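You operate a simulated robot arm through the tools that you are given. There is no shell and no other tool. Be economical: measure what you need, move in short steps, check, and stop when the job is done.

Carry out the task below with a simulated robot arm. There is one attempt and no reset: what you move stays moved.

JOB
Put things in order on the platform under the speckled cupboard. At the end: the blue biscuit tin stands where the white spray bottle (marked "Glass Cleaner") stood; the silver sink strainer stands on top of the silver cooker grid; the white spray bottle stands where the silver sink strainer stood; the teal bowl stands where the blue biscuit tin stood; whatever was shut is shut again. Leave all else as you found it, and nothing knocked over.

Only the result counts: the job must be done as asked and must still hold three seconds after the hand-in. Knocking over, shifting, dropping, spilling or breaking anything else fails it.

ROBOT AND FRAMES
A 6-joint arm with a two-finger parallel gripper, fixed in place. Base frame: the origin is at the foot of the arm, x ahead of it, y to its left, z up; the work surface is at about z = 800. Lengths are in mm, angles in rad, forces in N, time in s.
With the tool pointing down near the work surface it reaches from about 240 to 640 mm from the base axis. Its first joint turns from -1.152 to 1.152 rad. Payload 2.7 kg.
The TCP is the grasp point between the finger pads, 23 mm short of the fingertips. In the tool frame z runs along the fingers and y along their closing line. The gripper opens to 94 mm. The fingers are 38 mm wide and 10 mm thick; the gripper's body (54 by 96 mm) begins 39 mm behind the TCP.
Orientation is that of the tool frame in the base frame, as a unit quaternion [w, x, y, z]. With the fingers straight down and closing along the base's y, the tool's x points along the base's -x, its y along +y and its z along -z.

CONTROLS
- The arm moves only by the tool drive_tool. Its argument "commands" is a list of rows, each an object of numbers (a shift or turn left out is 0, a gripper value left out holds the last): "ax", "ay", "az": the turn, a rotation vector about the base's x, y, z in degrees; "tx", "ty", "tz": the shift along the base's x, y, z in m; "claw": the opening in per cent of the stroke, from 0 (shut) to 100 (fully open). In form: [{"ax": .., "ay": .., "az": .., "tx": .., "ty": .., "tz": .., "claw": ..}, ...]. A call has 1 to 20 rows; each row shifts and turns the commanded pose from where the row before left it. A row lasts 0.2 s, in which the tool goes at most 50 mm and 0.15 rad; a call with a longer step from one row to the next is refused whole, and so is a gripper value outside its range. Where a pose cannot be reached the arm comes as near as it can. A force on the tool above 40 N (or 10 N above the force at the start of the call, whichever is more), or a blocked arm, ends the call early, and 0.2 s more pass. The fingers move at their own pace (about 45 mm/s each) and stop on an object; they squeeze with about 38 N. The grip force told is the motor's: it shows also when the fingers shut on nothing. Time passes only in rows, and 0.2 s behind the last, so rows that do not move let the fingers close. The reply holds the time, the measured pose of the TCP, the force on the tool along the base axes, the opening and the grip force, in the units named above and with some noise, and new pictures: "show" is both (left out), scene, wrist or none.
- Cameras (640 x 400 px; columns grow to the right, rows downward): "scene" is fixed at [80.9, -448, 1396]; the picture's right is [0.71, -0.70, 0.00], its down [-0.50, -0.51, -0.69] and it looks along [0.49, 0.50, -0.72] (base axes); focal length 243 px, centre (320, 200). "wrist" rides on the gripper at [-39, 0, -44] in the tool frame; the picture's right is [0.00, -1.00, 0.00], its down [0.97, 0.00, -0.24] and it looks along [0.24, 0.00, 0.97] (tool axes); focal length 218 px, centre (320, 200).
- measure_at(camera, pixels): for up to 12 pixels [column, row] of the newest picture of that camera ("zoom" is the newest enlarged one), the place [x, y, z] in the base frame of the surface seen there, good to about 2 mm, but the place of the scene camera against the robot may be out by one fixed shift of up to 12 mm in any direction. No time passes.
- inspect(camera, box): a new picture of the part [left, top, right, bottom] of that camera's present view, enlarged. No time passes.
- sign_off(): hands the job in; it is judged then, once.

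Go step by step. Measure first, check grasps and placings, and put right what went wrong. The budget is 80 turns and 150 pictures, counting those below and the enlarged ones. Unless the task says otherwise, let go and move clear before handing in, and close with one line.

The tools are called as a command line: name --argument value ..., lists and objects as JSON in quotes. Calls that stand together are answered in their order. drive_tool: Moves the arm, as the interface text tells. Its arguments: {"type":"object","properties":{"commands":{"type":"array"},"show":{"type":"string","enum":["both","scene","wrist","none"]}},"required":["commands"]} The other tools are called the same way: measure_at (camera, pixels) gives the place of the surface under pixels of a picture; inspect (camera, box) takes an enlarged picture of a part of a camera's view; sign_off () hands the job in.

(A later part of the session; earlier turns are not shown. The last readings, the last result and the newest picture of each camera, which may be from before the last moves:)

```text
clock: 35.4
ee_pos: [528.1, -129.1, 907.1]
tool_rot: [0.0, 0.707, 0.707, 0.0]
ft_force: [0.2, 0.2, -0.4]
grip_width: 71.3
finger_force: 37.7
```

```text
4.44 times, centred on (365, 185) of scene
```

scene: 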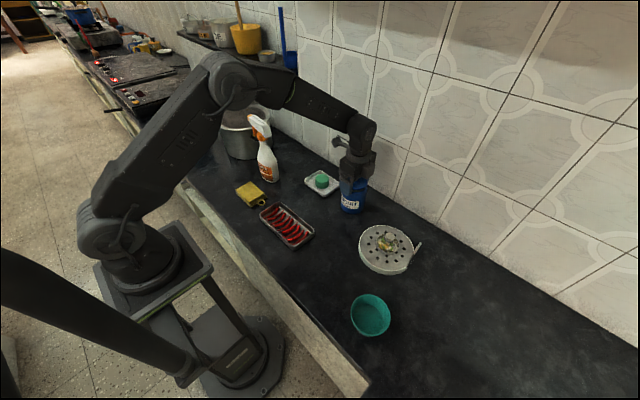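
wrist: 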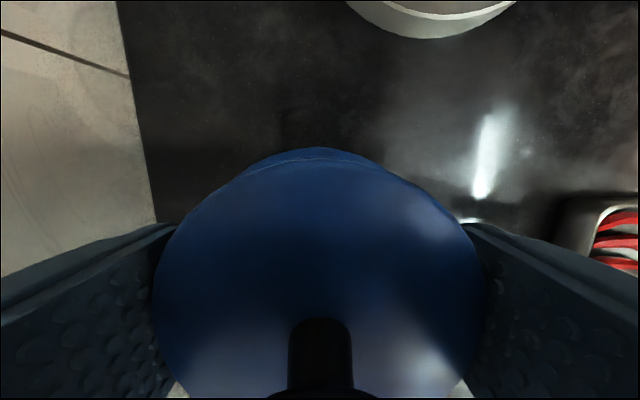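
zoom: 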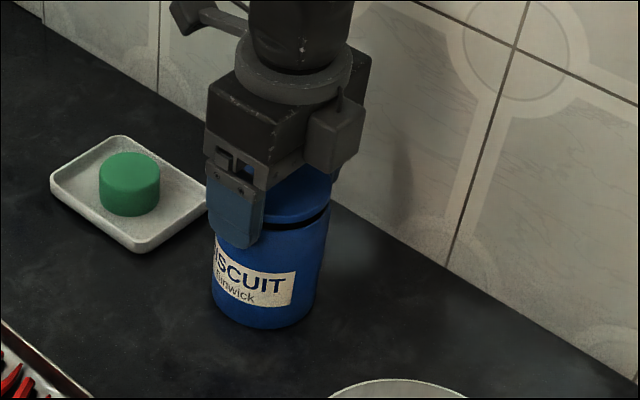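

The zoom shows a gap: the grip holds only the lid, with no weight on the tool, and the lid is rising off the tin. I'll lower it back, let go, and re-grip the knob. Then lid and body can be moved separately and the tin shut again.

drive_tool --commands '[{"tz": -0.004}, {"tz": -0.003}, {}]' --show "scene"

inspect --camera "scene" --box '[310, 140, 420, 230]'

```text
clock: 36.2
ee_pos: [528.6, -129.9, 899.4]
tool_rot: [-0.001, 0.707, 0.707, 0.0]
ft_force: [0.7, 0.0, -0.3]
grip_width: 71.4
finger_force: 38.1
```

scene: 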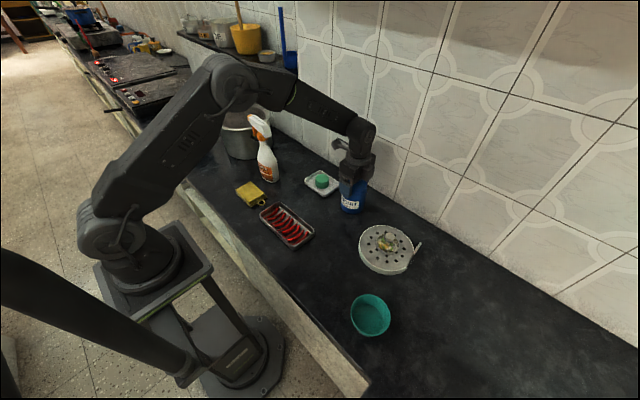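

```text
4.44 times, centred on (365, 185) of scene
```

zoom: 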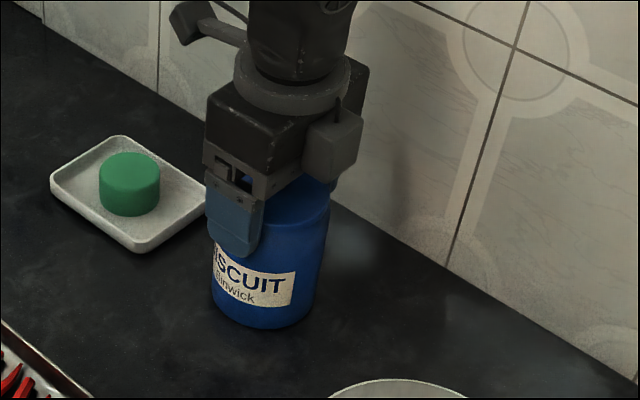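

The gap is closed again. I'll open, rise until only the knob is between the pads (TCP ≈ 930), and re-centre.

drive_tool --commands '[{"tz": -0.0005, "claw": 100}, {}, {}, {"tz": 0.031}, {"tx": 0.001, "ty": -0.001}, {"claw": 0}, {"claw": 0}, {"claw": 0}, {"claw": 0}, {"claw": 0}, {}]'

inspect --camera "scene" --box '[310, 140, 420, 230]'

```text
clock: 38.6
ee_pos: [529.7, -131.1, 930.8]
tool_rot: [0.0, 0.707, 0.707, -0.001]
ft_force: [1.4, -0.2, 2.3]
grip_width: 23.2
finger_force: 38.2
```

scene: 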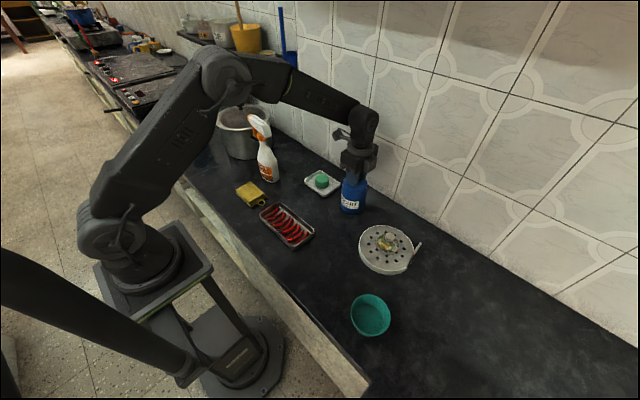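
wrist: 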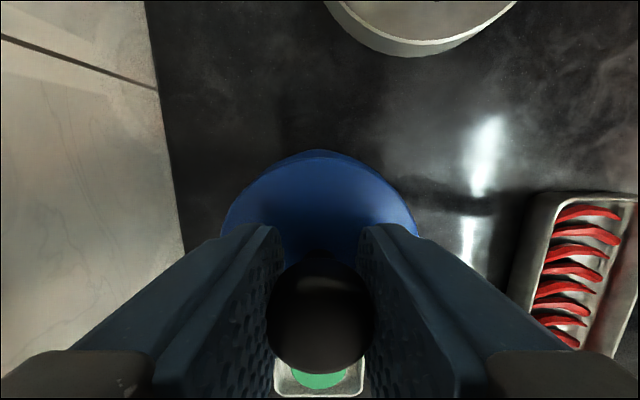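

```text
4.44 times, centred on (365, 185) of scene
```

zoom: 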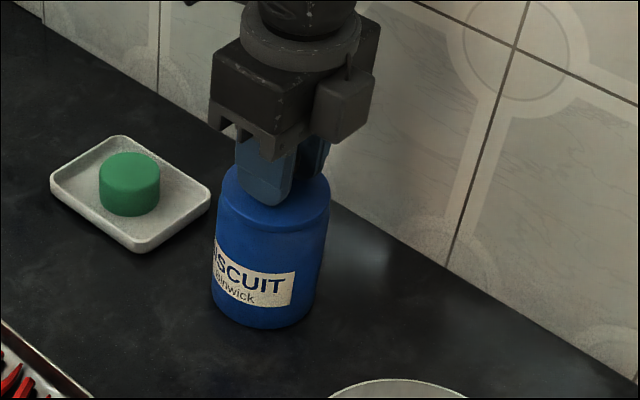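

The knob is gripped (23.2 mm) and the tin is undisturbed. I'll lift the lid straight up 50 mm and look.

drive_tool --commands '[{"tz": 0.005}, {"tz": 0.015}, {"tz": 0.03}, {}]'

inspect --camera "scene" --box '[310, 130, 420, 220]'

```text
clock: 39.6
ee_pos: [528.3, -130.6, 979.8]
tool_rot: [0.0, 0.707, 0.707, 0.0]
ft_force: [0.3, 0.0, -0.9]
grip_width: 23.1
finger_force: 38.2
```

scene: 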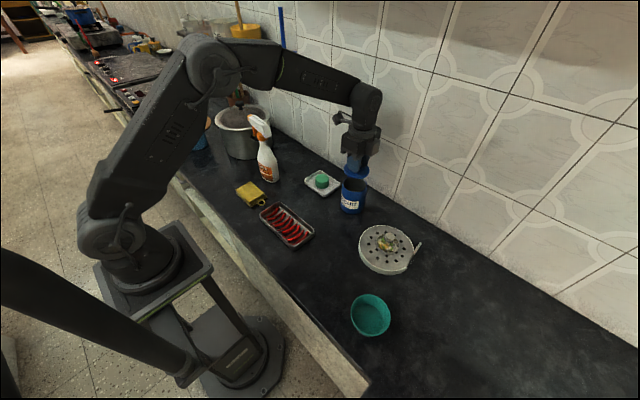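
wrist: 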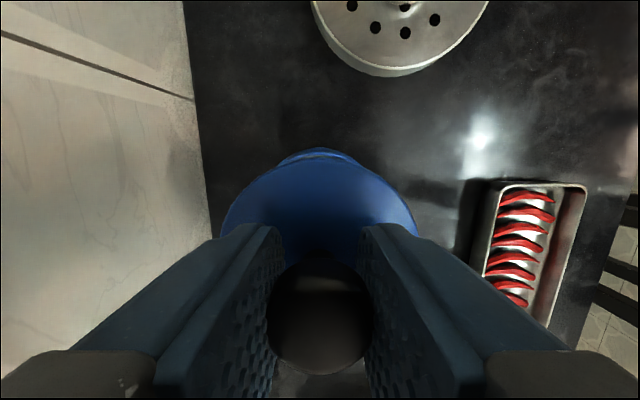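

```text
4.44 times, centred on (365, 175) of scene
```

zoom: 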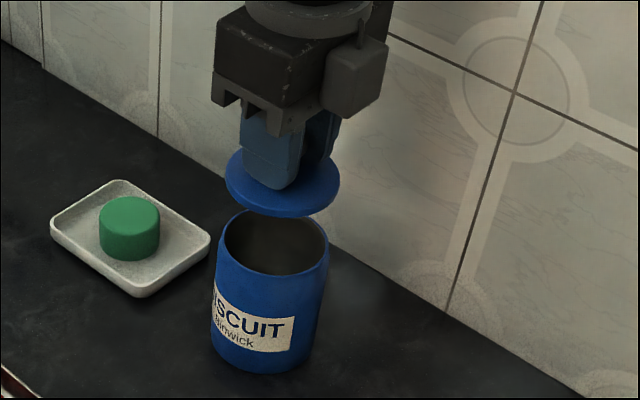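

The lid is a light flat disc and the open tin stands undisturbed. I'll park the lid on the clear counter near (440,20), between the soap dish and the chilli tray.

drive_tool --commands '[{"tx": -0.015, "ty": 0.02}, {"tx": -0.02, "ty": 0.035}, {"tx": -0.02, "ty": 0.035}, {"tx": -0.018, "ty": 0.035}, {"tx": -0.015, "ty": 0.025}, {}, {"tz": -0.04}, {"tz": -0.03}, {"tz": -0.03}, {}]'

```text
clock: 41.8
ee_pos: [442.2, 20.1, 880.9]
tool_rot: [0.0, 0.707, 0.707, 0.0]
ft_force: [-0.7, -0.6, -0.9]
grip_width: 23.0
finger_force: 38.0
```

scene: 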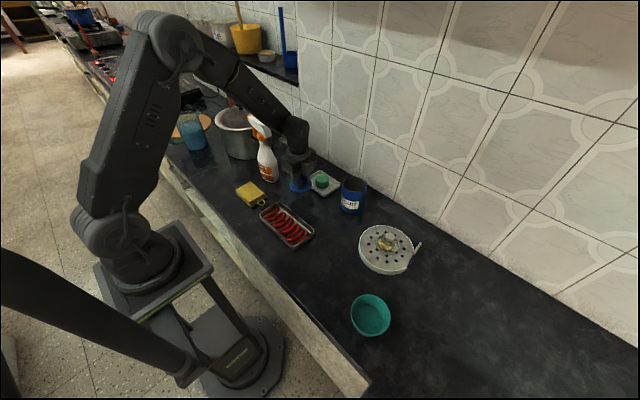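
wrist: 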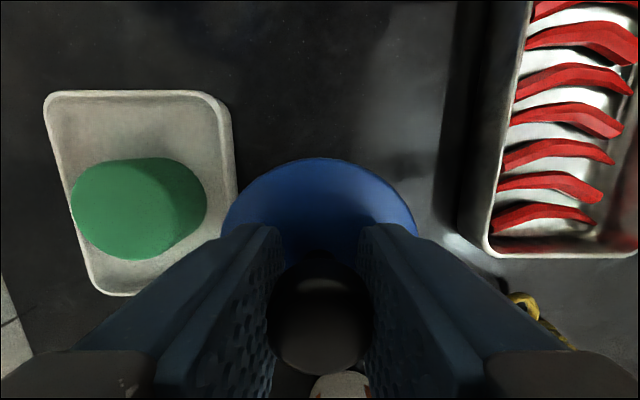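

The tray and dish edges look near, so I'll check them before lowering.

measure_at --camera "wrist" --pixels '[[230, 140], [233, 190], [225, 120], [485, 235], [500, 150], [360, 385], [412, 215], [228, 215], [320, 162]]'

```text
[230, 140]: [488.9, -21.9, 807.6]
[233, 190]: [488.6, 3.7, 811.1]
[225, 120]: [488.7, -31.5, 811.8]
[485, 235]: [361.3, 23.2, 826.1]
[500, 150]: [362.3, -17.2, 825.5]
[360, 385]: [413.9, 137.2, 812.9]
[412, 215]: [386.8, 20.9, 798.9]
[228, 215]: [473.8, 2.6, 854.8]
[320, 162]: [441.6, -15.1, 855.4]
```

The dish edge is at x=489 and the tray at 362. I'll shift 14 mm in -x for even clearance and lower.

drive_tool --commands '[{"tx": -0.014}, {"tz": -0.02}, {"tz": -0.018}, {"tz": -0.003}, {"tz": -0.002}, {}]' --show "none"

```text
clock: 43.2
ee_pos: [426.9, 18.2, 837.7]
tool_rot: [-0.001, 0.708, 0.707, 0.0]
ft_force: [-0.1, 0.2, 3.0]
grip_width: 22.9
finger_force: 37.6
```

drive_tool --commands '[{"tz": -0.001}, {"tz": -0.001}, {}]' --show "none"

```text
clock: 44.0
ee_pos: [428.4, 20.2, 836.9]
tool_rot: [0.002, 0.707, 0.708, 0.002]
ft_force: [-5.7, -0.4, 33.2]
grip_width: 23.1
finger_force: 37.8
```

The lid has touched down (33 N). I'll ease up 2 mm, release, and rise.

drive_tool --commands '[{"tz": 0.002}, {"claw": 45}, {"claw": 45}, {"claw": 45}, {"tz": 0.03}, {"tz": 0.04}, {"tz": 0.045}, {"tz": 0.045}, {}]'

```text
clock: 46.0
ee_pos: [426.9, 18.7, 995.4]
tool_rot: [0.0, 0.707, 0.707, 0.0]
ft_force: [0.0, -0.6, 0.1]
grip_width: 42.3
finger_force: 0.1
```

scene: 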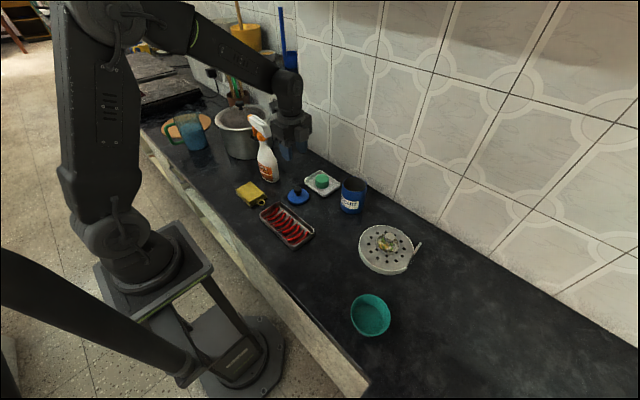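
wrist: 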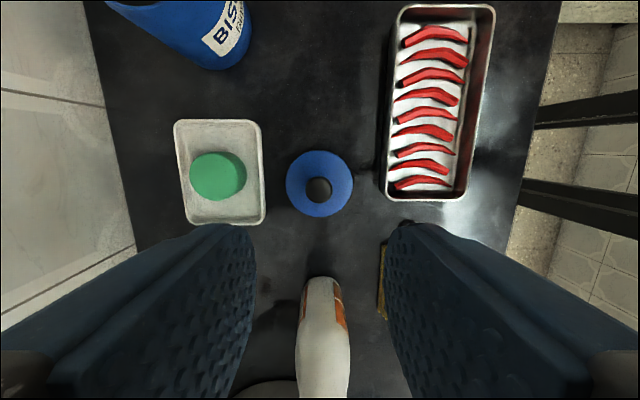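

The lid lies flat on the counter at (320,185). I'll go back over the tin body, fingers open.

drive_tool --commands '[{"tx": 0.02, "ty": -0.03, "claw": 100}, {"tx": 0.03, "ty": -0.039}, {"tx": 0.03, "ty": -0.039}, {"tx": 0.023, "ty": -0.041}, {}]'

inspect --camera "wrist" --box '[240, 120, 400, 260]'

```text
clock: 47.2
ee_pos: [529.1, -130.2, 994.9]
tool_rot: [0.0, 0.706, 0.708, -0.001]
ft_force: [-0.4, 0.4, 0.1]
grip_width: 93.8
finger_force: 0.1
```

scene: 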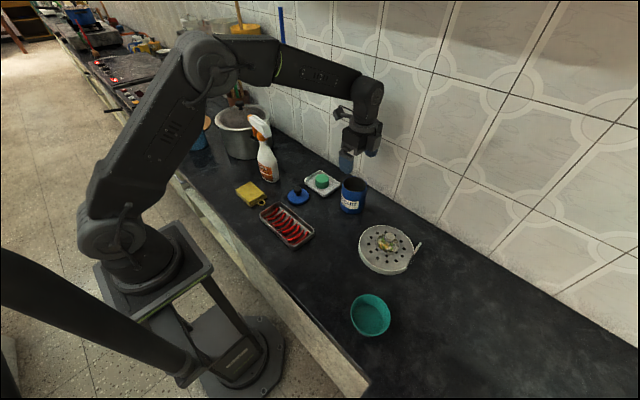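
wrist: 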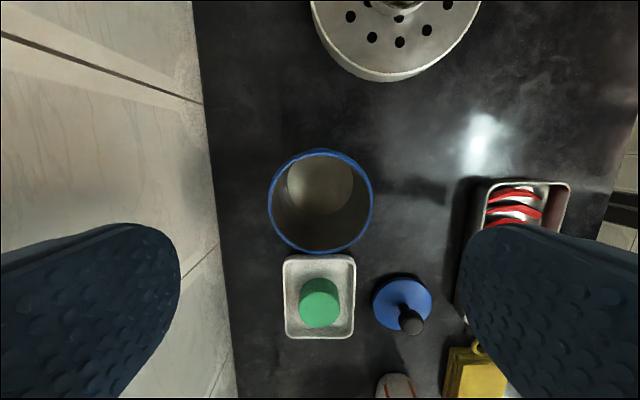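

```text
2.86 times, centred on (320, 190) of wrist
```

zoom: 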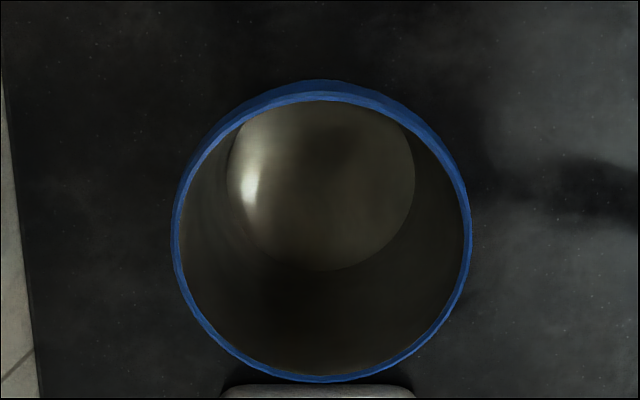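

The tin is empty and centred. I'll measure its rim and the floor inside it, then descend.

measure_at --camera "zoom" --pixels '[[176, 235], [468, 235], [322, 97], [322, 379], [320, 84], [320, 200]]'

measure_at --camera "wrist" --pixels '[[410, 313], [401, 280], [375, 300], [430, 300], [400, 332], [402, 276], [411, 322], [403, 306]]'

drive_tool --commands '[{"tx": 0.0005}, {"tz": -0.04}, {"tz": -0.04}, {"tz": -0.03}, {"tz": -0.013}, {}]' --show "wrist"

```text
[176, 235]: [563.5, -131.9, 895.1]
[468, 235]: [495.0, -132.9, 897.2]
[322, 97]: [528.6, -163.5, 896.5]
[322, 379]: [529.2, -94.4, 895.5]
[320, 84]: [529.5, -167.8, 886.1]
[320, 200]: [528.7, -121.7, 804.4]
```

```text
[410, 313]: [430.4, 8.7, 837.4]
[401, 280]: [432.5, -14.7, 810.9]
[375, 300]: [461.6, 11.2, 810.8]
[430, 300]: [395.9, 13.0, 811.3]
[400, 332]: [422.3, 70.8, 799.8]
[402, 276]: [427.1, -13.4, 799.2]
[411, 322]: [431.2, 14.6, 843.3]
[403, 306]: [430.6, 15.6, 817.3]
```

```text
clock: 48.6
ee_pos: [529.4, -130.1, 874.2]
tool_rot: [0.0, 0.708, 0.706, 0.0]
ft_force: [-0.2, -1.2, -0.2]
grip_width: 94.1
finger_force: 0.0
```

wrist: 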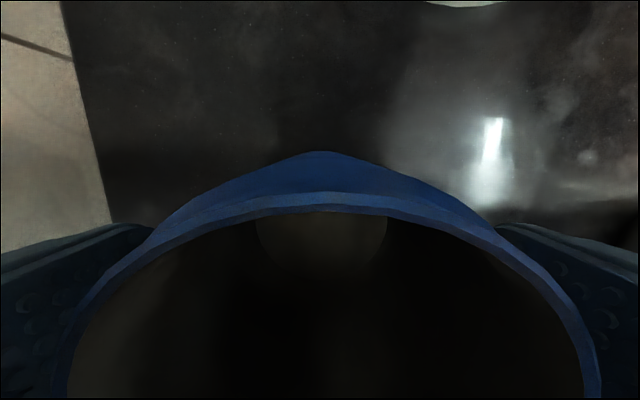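

It's straddled cleanly, with the rim at 896. I'll go 5 mm lower, close, and lift 60 mm with a check.

drive_tool --commands '[{"tz": -0.004}, {"claw": 0}, {"claw": 0}, {"claw": 0}, {}, {}]' --show "none"

drive_tool --commands '[{"tz": 0.005}, {"tz": 0.015}, {"tz": 0.02}, {"tz": 0.02}, {}]'

inspect --camera "scene" --box '[310, 130, 420, 220]'

```text
clock: 50.0
ee_pos: [529.9, -131.1, 869.7]
tool_rot: [0.0, 0.707, 0.707, 0.0]
ft_force: [0.2, 0.9, -0.1]
grip_width: 71.2
finger_force: 38.3
```

```text
clock: 51.2
ee_pos: [530.2, -131.5, 930.7]
tool_rot: [0.0, 0.707, 0.707, 0.0]
ft_force: [-0.4, 0.2, -1.7]
grip_width: 71.0
finger_force: 37.8
```

scene: 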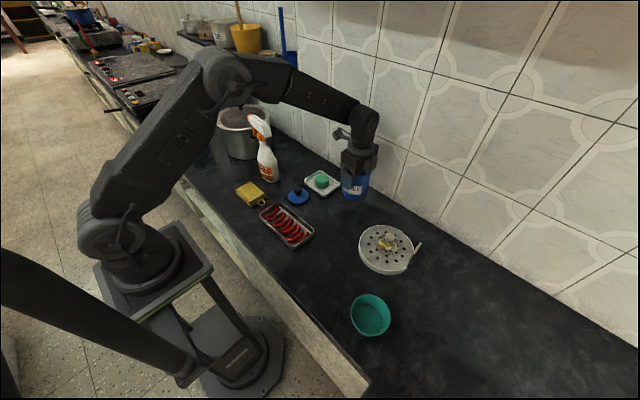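
wrist: 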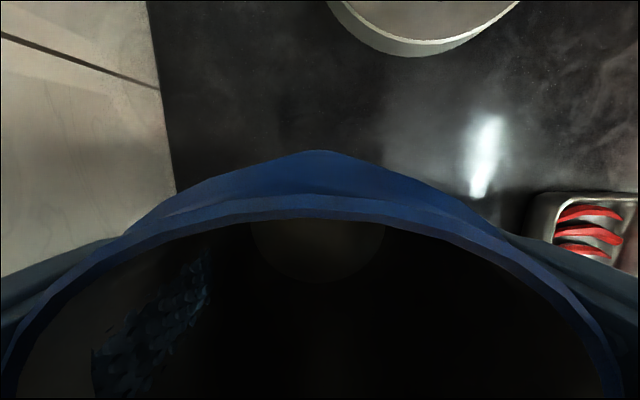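

```text
4.44 times, centred on (365, 175) of scene
```

zoom: 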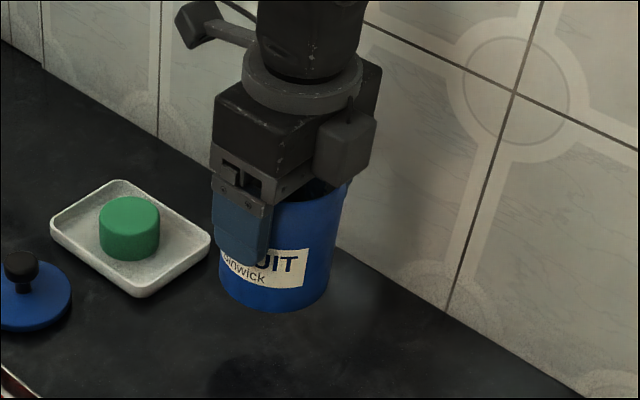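

The body lifts level, with no gap problem this time. I'll carry it over the dish to (550,140.3), the bottle's old spot.

drive_tool --commands '[{"tz": 0.02}, {"ty": 0.02}, {"ty": 0.035, "tx": 0.003}, {"ty": 0.035, "tx": 0.003}, {"ty": 0.035, "tx": 0.003}, {"ty": 0.035, "tx": 0.003}, {"ty": 0.035, "tx": 0.003}, {"ty": 0.035, "tx": 0.003}, {"ty": 0.025, "tx": 0.002}, {"ty": 0.0165}, {}, {"tz": -0.03}, {"tz": -0.03}, {"tz": -0.016}, {}]'

```text
clock: 54.4
ee_pos: [548.7, 142.5, 874.2]
tool_rot: [0.0, 0.707, 0.707, -0.001]
ft_force: [0.8, 1.5, -0.9]
grip_width: 71.2
finger_force: 37.7
```

scene: 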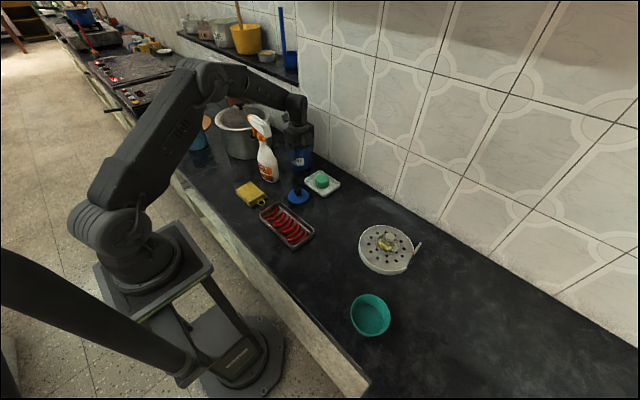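
wrist: 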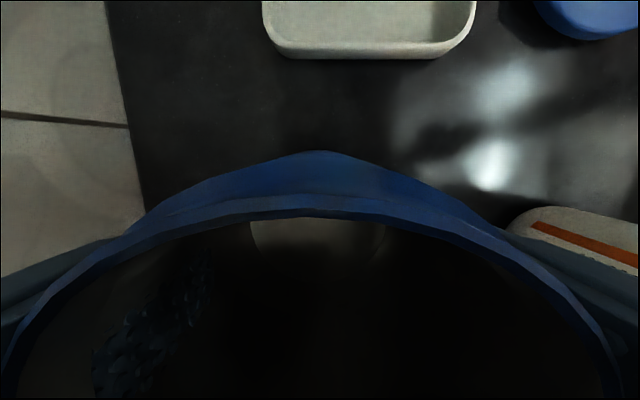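

It's in place with about 4 mm to go, and the bottle is well clear. I'll creep down.

drive_tool --commands '[{"tz": -0.002, "ty": -0.0005}, {"tz": -0.001}, {"tz": -0.001}, {}]' --show "none"

```text
clock: 55.4
ee_pos: [549.8, 142.1, 869.9]
tool_rot: [0.0, 0.708, 0.706, 0.0]
ft_force: [0.1, -0.7, -1.8]
grip_width: 71.1
finger_force: 38.2
```

drive_tool --commands '[{"tz": -0.001}, {"tz": -0.001}, {}]' --show "none"

```text
clock: 56.2
ee_pos: [550.7, 141.3, 869.3]
tool_rot: [0.001, 0.707, 0.707, 0.002]
ft_force: [-4.3, -3.3, 20.0]
grip_width: 71.0
finger_force: 38.2
```

The tin has touched down. I'll ease up, release, rise, and look.

drive_tool --commands '[{"tz": 0.0015}, {"claw": 100}, {}, {}, {"tz": 0.03}, {"tz": 0.045}, {"tz": 0.045}, {}]'

inspect --camera "wrist" --box '[240, 120, 400, 260]'

```text
clock: 58.0
ee_pos: [551.2, 139.4, 987.6]
tool_rot: [0.0, 0.707, 0.707, 0.0]
ft_force: [0.1, 0.6, -0.1]
grip_width: 93.9
finger_force: 0.1
```

scene: 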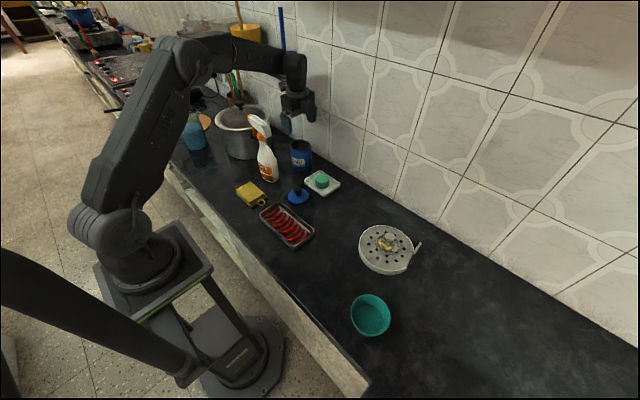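
wrist: 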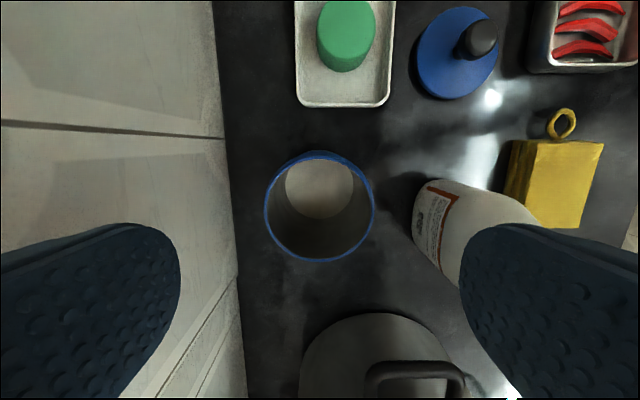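

```text
2.86 times, centred on (320, 190) of wrist
```

zoom: 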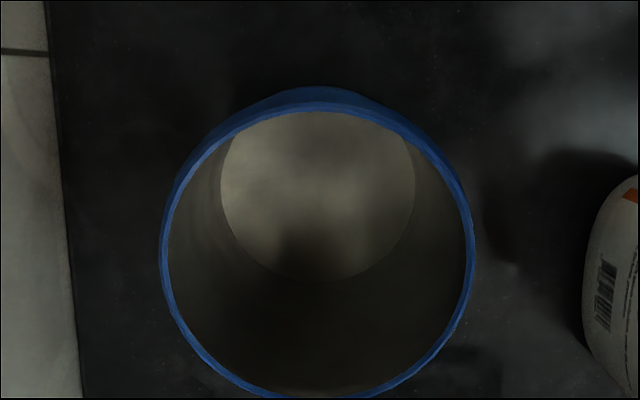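

The tin stands upright. I'll measure its rim to place the lid exactly.

measure_at --camera "wrist" --pixels '[[266, 208], [374, 208], [320, 156], [320, 259], [282, 170], [358, 170], [480, 40], [457, 10], [456, 98], [418, 55], [497, 55], [480, 24]]'

measure_at --camera "zoom" --pixels '[[163, 250], [470, 250], [318, 106], [165, 230], [468, 230], [230, 135]]'

```text
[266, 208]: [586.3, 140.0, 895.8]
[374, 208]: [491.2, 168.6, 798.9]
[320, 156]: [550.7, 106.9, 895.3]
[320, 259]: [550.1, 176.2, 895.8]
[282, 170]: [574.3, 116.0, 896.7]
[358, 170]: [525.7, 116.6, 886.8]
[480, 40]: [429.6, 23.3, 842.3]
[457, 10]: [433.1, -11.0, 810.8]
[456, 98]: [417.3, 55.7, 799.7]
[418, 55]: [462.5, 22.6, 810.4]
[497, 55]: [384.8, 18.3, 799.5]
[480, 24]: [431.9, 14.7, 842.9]
```

```text
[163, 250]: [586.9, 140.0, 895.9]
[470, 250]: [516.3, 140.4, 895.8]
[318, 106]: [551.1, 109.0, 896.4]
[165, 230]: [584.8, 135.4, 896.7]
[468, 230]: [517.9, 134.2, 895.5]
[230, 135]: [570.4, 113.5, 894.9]
```

Rim centre (551.3,141.3). I'll go back over the lid, moving in y first to stay clear of the bottle's head.

drive_tool --commands '[{"ty": -0.04}, {"ty": -0.035, "tx": -0.02}, {"ty": -0.025, "tx": -0.035, "claw": 60}, {"ty": -0.02, "tx": -0.035}, {"tx": -0.032}, {}]'

```text
clock: 59.4
ee_pos: [427.7, 19.6, 988.9]
tool_rot: [0.0, 0.707, 0.707, -0.001]
ft_force: [-0.4, 0.5, 0.3]
grip_width: 56.6
finger_force: 0.0
```

scene: 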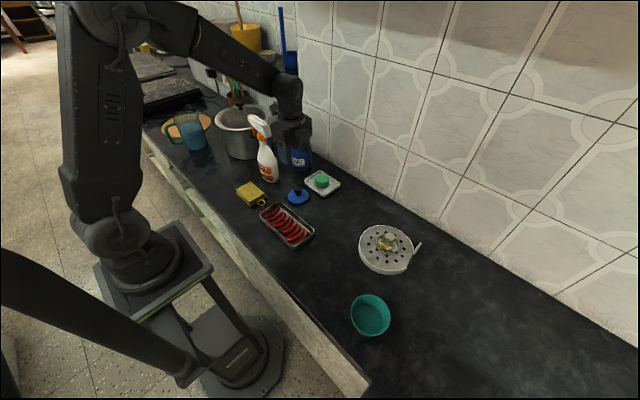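
wrist: 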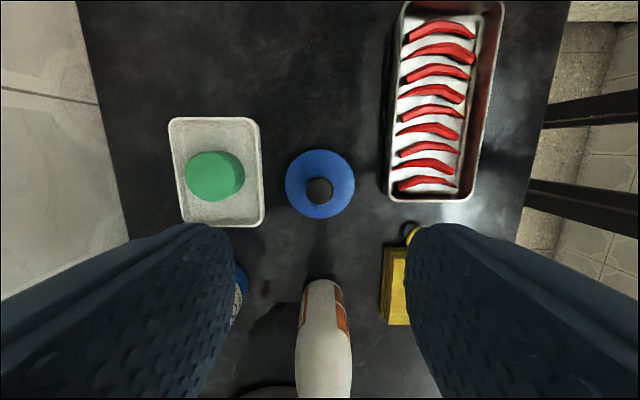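

measure_at --camera "wrist" --pixels '[[287, 185], [353, 185], [320, 152], [320, 216], [319, 190], [309, 190], [330, 190], [319, 181], [319, 200]]'

drive_tool --commands '[{"tz": -0.045}, {"tz": -0.045}, {"tz": -0.04}, {"tz": -0.015}, {}]' --show "wrist"

```text
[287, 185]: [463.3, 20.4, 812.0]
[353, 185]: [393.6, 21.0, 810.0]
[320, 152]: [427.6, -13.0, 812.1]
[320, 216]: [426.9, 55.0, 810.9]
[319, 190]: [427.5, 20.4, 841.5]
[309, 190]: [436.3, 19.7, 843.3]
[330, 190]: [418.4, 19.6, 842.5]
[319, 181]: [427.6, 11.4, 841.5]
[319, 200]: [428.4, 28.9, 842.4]
```

```text
clock: 60.6
ee_pos: [428.6, 21.2, 844.5]
tool_rot: [0.001, 0.708, 0.707, 0.0]
ft_force: [-0.4, -0.6, -0.4]
grip_width: 56.4
finger_force: 0.1
```

wrist: 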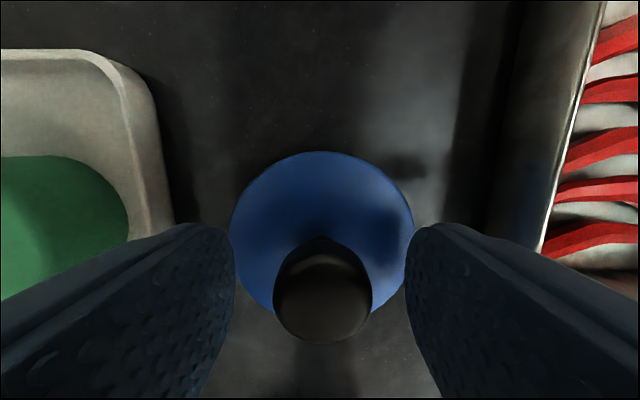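

The lid is centred at (428,20.5) with its top at 811. I'll lower 6 mm and grip the knob.

drive_tool --commands '[{"tz": -0.006}, {"claw": 0}, {"claw": 0}, {"claw": 0}, {}, {"tz": 0.005}, {"tz": 0.03}, {"tz": 0.04}, {"tz": 0.04}, {"tz": 0.03}, {}]'

inspect --camera "scene" --box '[240, 100, 380, 210]'

```text
clock: 63.0
ee_pos: [426.8, 22.3, 983.1]
tool_rot: [0.0, 0.707, 0.707, 0.001]
ft_force: [0.0, -0.6, -0.2]
grip_width: 23.4
finger_force: 38.4
```

scene: 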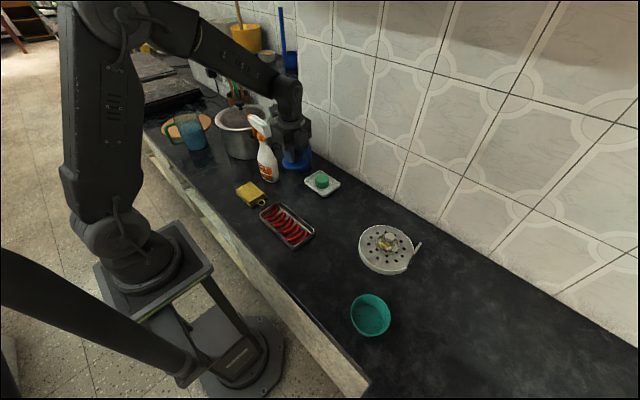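
wrist: 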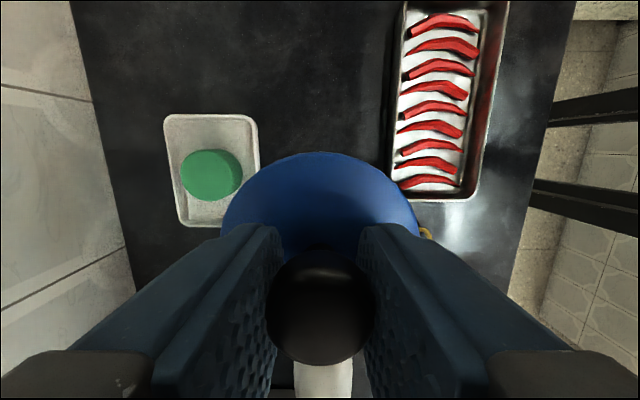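

```text
3.64 times, centred on (310, 155) of scene
```

zoom: 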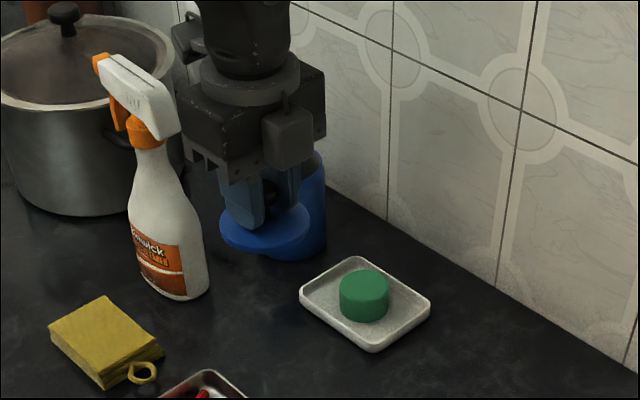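

The lid is held level. I'll retrace the path to the tin (x first, then y), stopping about 7 mm above seating to check alignment.

drive_tool --commands '[{"tx": 0.032}, {"tx": 0.035, "ty": 0.02}, {"tx": 0.035, "ty": 0.025}, {"tx": 0.021, "ty": 0.035}, {"ty": 0.0405}, {}, {"tz": -0.025}, {"tz": -0.015}, {}]'

inspect --camera "scene" --box '[260, 100, 360, 190]'

```text
clock: 65.0
ee_pos: [552.6, 142.1, 943.0]
tool_rot: [0.0, 0.707, 0.707, 0.0]
ft_force: [-0.8, 0.3, -0.9]
grip_width: 23.3
finger_force: 38.1
```

scene: 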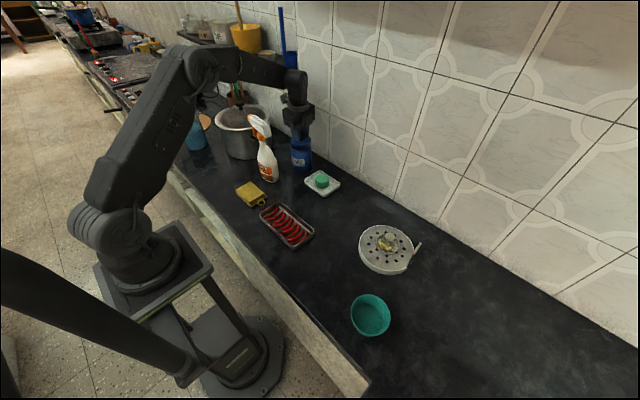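
wrist: 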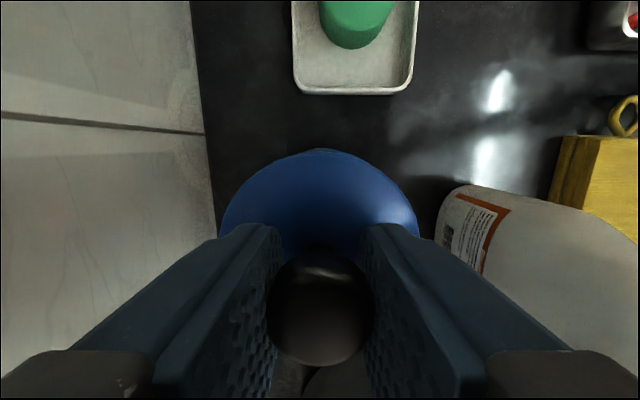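

```text
4.44 times, centred on (310, 145) of scene
```

zoom: 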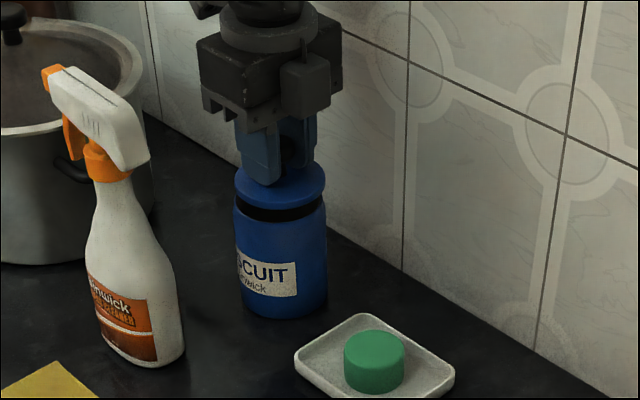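

The lid is centred over the tin with a gap of about 10 mm. I'll lower it gently.

drive_tool --commands '[{"tz": -0.003}, {"tz": -0.003}, {"tz": -0.002}, {"tz": -0.001}, {}]' --show "none"

```text
clock: 66.2
ee_pos: [550.9, 141.7, 934.0]
tool_rot: [0.0, 0.708, 0.706, 0.0]
ft_force: [-1.0, -1.0, 0.3]
grip_width: 23.2
finger_force: 38.0
```

drive_tool --commands '[{"tz": -0.001}, {"tz": -0.001}, {"tz": -0.001}, {}]' --show "none"

inspect --camera "scene" --box '[270, 120, 340, 185]'

```text
clock: 67.2
ee_pos: [552.3, 141.8, 933.6]
tool_rot: [0.001, 0.707, 0.708, 0.002]
ft_force: [-1.0, 0.0, 14.5]
grip_width: 23.2
finger_force: 38.0
```

```text
6.15 times, centred on (305, 152) of scene
```

zoom: 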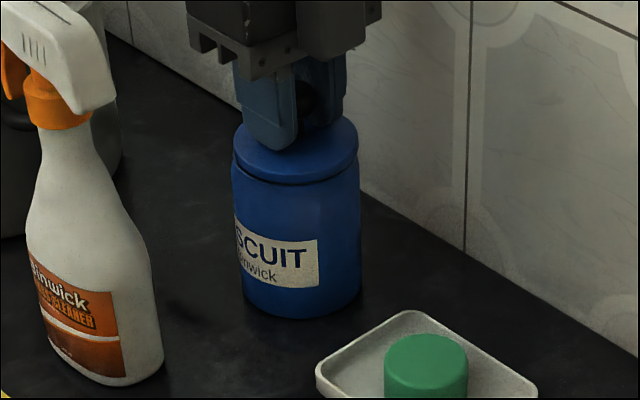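

There's contact at 933.6, but seated should be about 930.5, so the plug may be resting on the rim. I'll measure the lid and seam heights.

measure_at --camera "zoom" --pixels '[[300, 168], [300, 176], [300, 182], [300, 190], [255, 160], [345, 165], [250, 140], [350, 150]]'

inspect --camera "scene" --box '[290, 130, 322, 160]'

```text
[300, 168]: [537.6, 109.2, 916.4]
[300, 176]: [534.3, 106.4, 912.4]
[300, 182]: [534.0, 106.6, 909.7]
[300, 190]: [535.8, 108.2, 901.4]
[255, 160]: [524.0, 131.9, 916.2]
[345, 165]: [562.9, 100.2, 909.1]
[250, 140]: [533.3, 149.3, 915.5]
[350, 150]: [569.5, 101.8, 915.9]
```

```text
13.33 times, centred on (306, 145) of scene
```

zoom: 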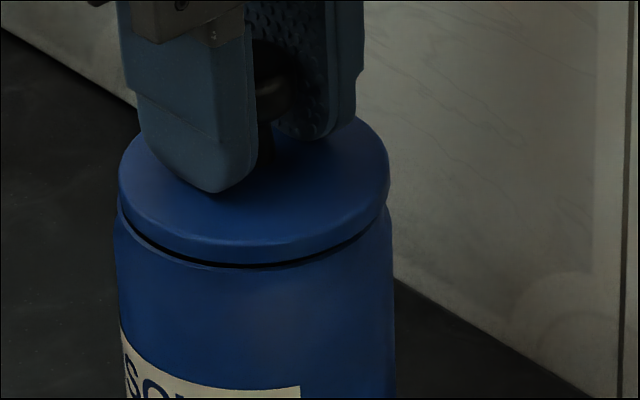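

The zoom shows a uniform gap of about 3 mm, so the plug sits on the rim. Comparing the earlier rim and lid readings, the lid should move about +0.8 mm in x and -1 mm in y. I'll lift 3 mm, shift, and retry.

drive_tool --commands '[{"tz": 0.003}, {"tx": 0.0008, "ty": -0.001}, {"tz": -0.002}, {"tz": -0.001}, {}]' --show "none"

```text
clock: 68.4
ee_pos: [552.8, 139.7, 932.3]
tool_rot: [0.002, 0.706, 0.708, 0.001]
ft_force: [-1.7, 0.0, 14.7]
grip_width: 23.0
finger_force: 38.5
```

The force is unchanged, so it's still on the rim. I'll compare the lid edge with the body edge in the wrist view and a fresh scene zoom.

drive_tool --commands '[{"tz": 0.001}]' --show "wrist"

inspect --camera "wrist" --box '[210, 130, 430, 260]'

inspect --camera "scene" --box '[290, 130, 322, 160]'

```text
clock: 68.8
ee_pos: [552.5, 141.2, 931.9]
tool_rot: [0.001, 0.707, 0.707, -0.001]
ft_force: [-0.4, -0.1, 11.2]
grip_width: 23.3
finger_force: 38.1
```

wrist: 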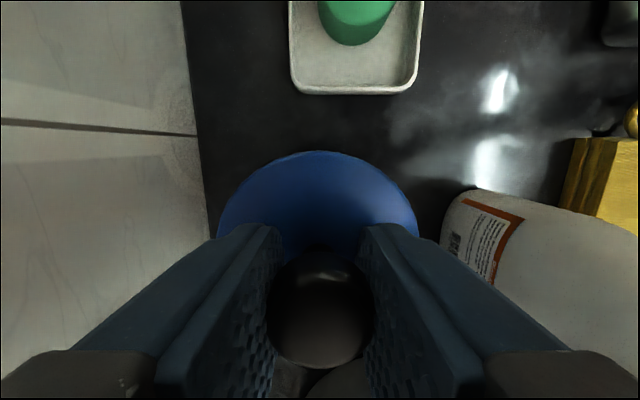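

```text
2.91 times, centred on (320, 195) of wrist
```

zoom: 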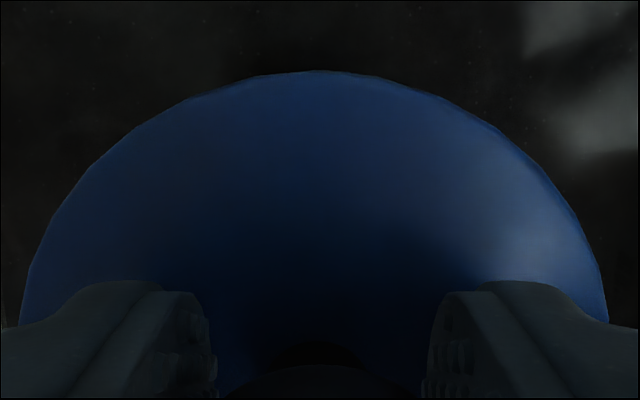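

```text
13.33 times, centred on (306, 145) of scene
```

zoom: 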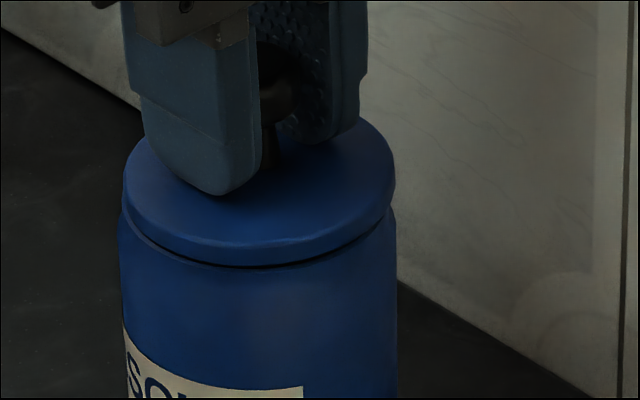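

In this second grip the lid sits about 2 mm further toward -y than in the first: its far edge is at wrist row 152, against 158 before. So it needs +y. I'll check the lid height, then lift enough to clear the plug and shift.

measure_at --camera "zoom" --pixels '[[250, 225], [250, 240], [150, 190], [380, 200], [345, 160], [160, 165], [250, 285], [200, 215]]'

drive_tool --commands '[{"tz": 0.004}, {"tz": 0.008}, {}]' --show "wrist"

inspect --camera "scene" --box '[290, 130, 322, 160]'

```text
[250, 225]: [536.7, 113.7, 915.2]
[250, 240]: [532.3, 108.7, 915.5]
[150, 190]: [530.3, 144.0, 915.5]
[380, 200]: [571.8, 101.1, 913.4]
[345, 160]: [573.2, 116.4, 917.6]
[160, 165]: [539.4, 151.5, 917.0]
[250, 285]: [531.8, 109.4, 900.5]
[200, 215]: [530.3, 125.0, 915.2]
```

```text
clock: 69.6
ee_pos: [552.5, 140.9, 944.0]
tool_rot: [0.0, 0.707, 0.707, 0.0]
ft_force: [0.7, 0.0, 0.4]
grip_width: 22.9
finger_force: 38.4
```

wrist: 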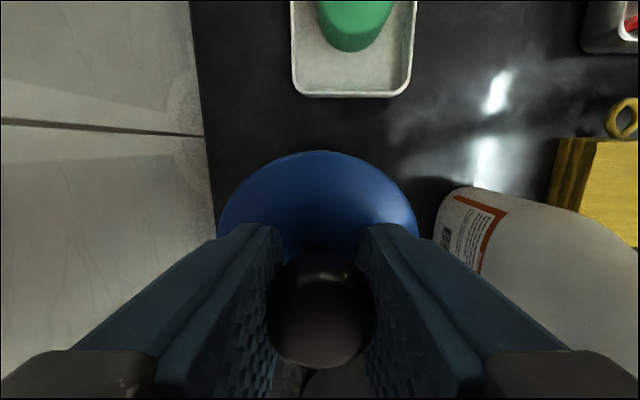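

```text
13.33 times, centred on (306, 145) of scene
```

zoom: 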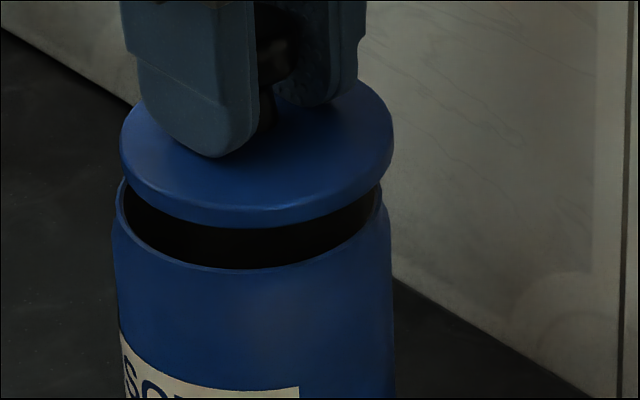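

With the lid raised, it is about 1.3 mm off toward the picture's right. Together with the grip offset, that calls for roughly +0.3 in x and +2.2 in y. I'll shift and lower again.

drive_tool --commands '[{"tx": 0.0003, "ty": 0.0022}, {"tz": -0.006}, {"tz": -0.004}, {"tz": -0.002}, {"tz": -0.001}, {}]' --show "none"

inspect --camera "scene" --box '[290, 130, 322, 160]'

```text
clock: 71.0
ee_pos: [552.0, 143.0, 931.9]
tool_rot: [0.0, 0.706, 0.708, 0.0]
ft_force: [-2.0, -0.6, 6.3]
grip_width: 22.9
finger_force: 37.5
```

```text
13.33 times, centred on (306, 145) of scene
```

zoom: 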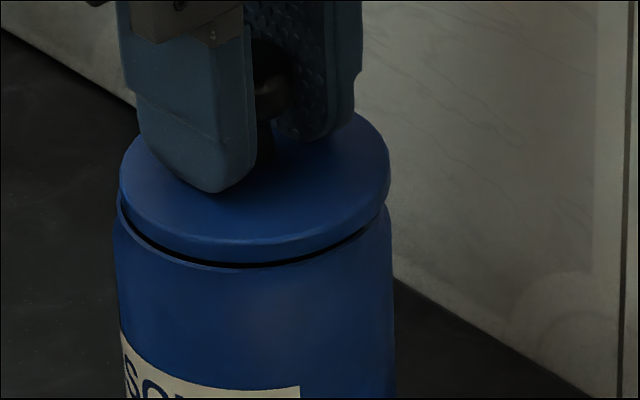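

At the same command the force is now only 6 N instead of 15 N. I'll press down another 2 mm.

drive_tool --commands '[{"tz": -0.001}, {"tz": -0.001}, {}]' --show "none"

inspect --camera "scene" --box '[290, 130, 322, 160]'

```text
clock: 71.8
ee_pos: [552.6, 142.8, 930.9]
tool_rot: [0.002, 0.706, 0.708, 0.001]
ft_force: [-5.2, -1.9, 23.5]
grip_width: 22.9
finger_force: 37.9
```

```text
13.33 times, centred on (306, 145) of scene
```

zoom: 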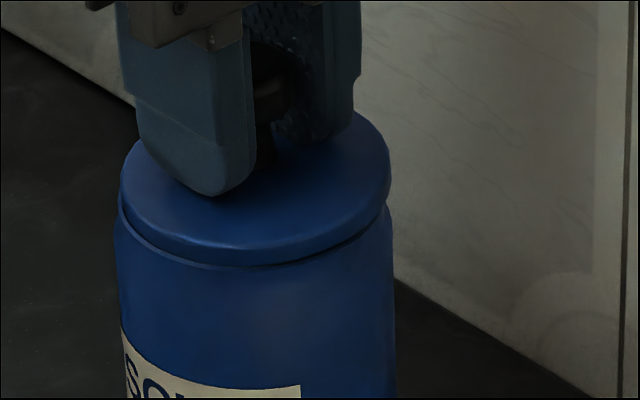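

The front-left is now in and only the right-hand side (+x) still shows a gap. The lid needs to go slightly toward -x. I'll ease off and shift -0.6 mm twice while staying in light contact.

drive_tool --commands '[{"tz": 0.001}, {"tx": -0.0006}, {"tx": -0.0006}, {"tz": -0.001}, {}]' --show "none"

inspect --camera "scene" --box '[290, 130, 322, 160]'

```text
clock: 73.0
ee_pos: [551.9, 143.0, 930.5]
tool_rot: [0.001, 0.707, 0.708, 0.002]
ft_force: [0.8, -1.2, 22.5]
grip_width: 23.1
finger_force: 38.2
```

```text
13.33 times, centred on (306, 145) of scene
```

zoom: 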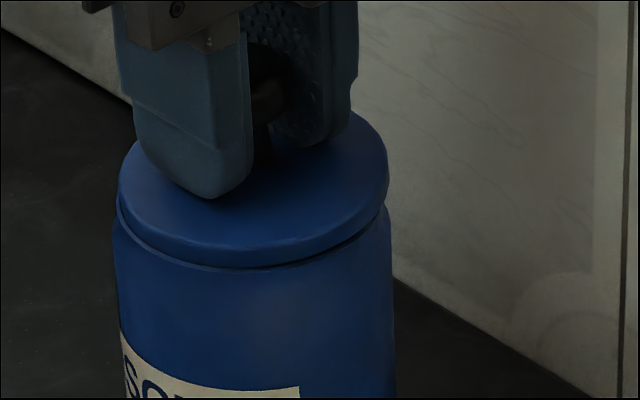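

TCP z is now 930.5, which matches the original seated reading. I'll check the lid's top height (912.8 originally in the scene frame).

measure_at --camera "zoom" --pixels '[[250, 225], [200, 215], [150, 190], [300, 220], [340, 200], [370, 170], [350, 140], [130, 175], [250, 285], [280, 225], [180, 205], [320, 215]]'

```text
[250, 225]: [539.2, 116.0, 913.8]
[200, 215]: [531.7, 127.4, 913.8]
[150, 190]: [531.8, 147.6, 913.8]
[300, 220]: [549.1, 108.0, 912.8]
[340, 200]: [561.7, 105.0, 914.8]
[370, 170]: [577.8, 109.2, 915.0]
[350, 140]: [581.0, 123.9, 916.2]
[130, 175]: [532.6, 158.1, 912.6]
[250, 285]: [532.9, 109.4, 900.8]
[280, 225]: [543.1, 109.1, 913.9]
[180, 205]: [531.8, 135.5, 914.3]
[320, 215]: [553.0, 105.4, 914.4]
```

The lid still tilts: 913 at the front-left and 916 on the +x side. I'll go further in -x.

drive_tool --commands '[{"tz": 0.001}, {"tx": -0.0006}, {"tx": -0.0006}, {"tz": -0.001}, {}]' --show "none"

inspect --camera "scene" --box '[290, 130, 322, 160]'

measure_at --camera "zoom" --pixels '[[250, 225], [200, 215], [150, 190], [300, 220], [340, 200], [370, 170], [350, 140], [130, 175]]'

```text
clock: 74.2
ee_pos: [550.4, 144.0, 930.4]
tool_rot: [0.0, 0.707, 0.707, 0.0]
ft_force: [1.8, 0.7, 11.5]
grip_width: 22.6
finger_force: 37.9
```

```text
13.33 times, centred on (306, 145) of scene
```

zoom: 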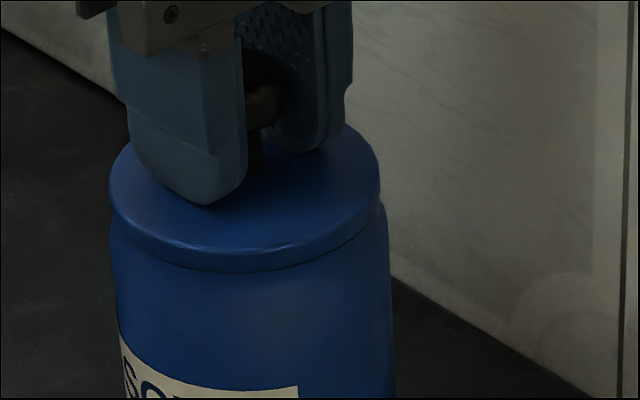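

```text
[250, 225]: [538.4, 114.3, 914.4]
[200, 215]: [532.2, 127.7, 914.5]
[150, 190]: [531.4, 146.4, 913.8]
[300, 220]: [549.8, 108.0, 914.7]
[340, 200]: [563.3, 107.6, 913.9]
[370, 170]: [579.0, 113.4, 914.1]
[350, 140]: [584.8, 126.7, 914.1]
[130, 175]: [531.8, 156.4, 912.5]
```

The gap is gone, the force dropped to 11 N, and the lid reads level at about 914. I'll release gently and check.

drive_tool --commands '[{"tz": 0.001}, {"claw": 40}, {"claw": 50}, {"claw": 50}, {"tz": 0.03}, {"tz": 0.045}, {"tz": 0.04}, {}]' --show "wrist"

inspect --camera "scene" --box '[282, 130, 322, 172]'

inspect --camera "wrist" --box '[240, 130, 400, 270]'

```text
clock: 76.0
ee_pos: [550.4, 142.0, 1047.1]
tool_rot: [0.0, 0.707, 0.707, 0.0]
ft_force: [0.5, 0.3, 0.2]
grip_width: 47.0
finger_force: 0.0
```

wrist: 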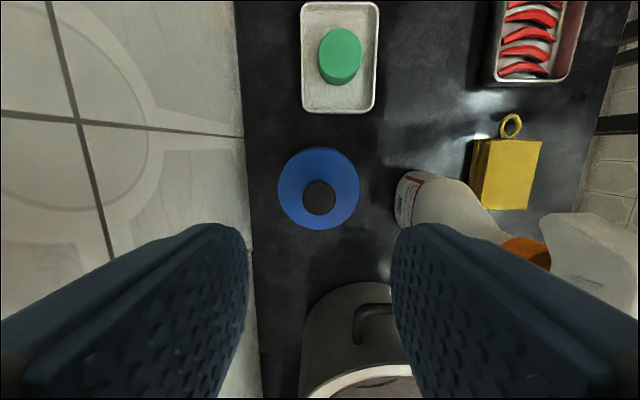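

```text
9.52 times, centred on (302, 151) of scene
```

zoom: 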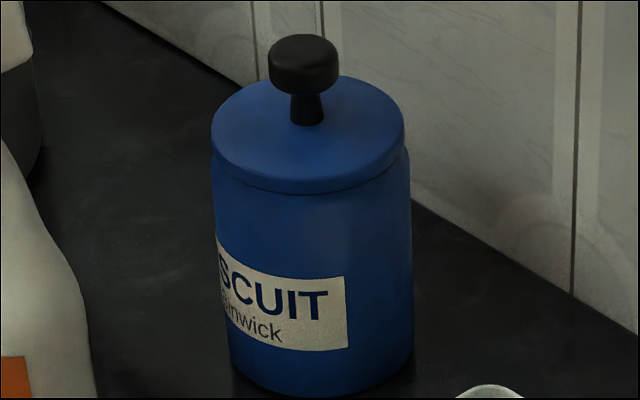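

```text
2.86 times, centred on (320, 200) of wrist
```

zoom: 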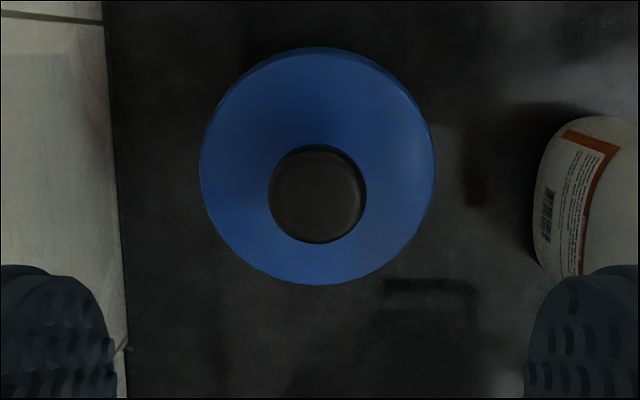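

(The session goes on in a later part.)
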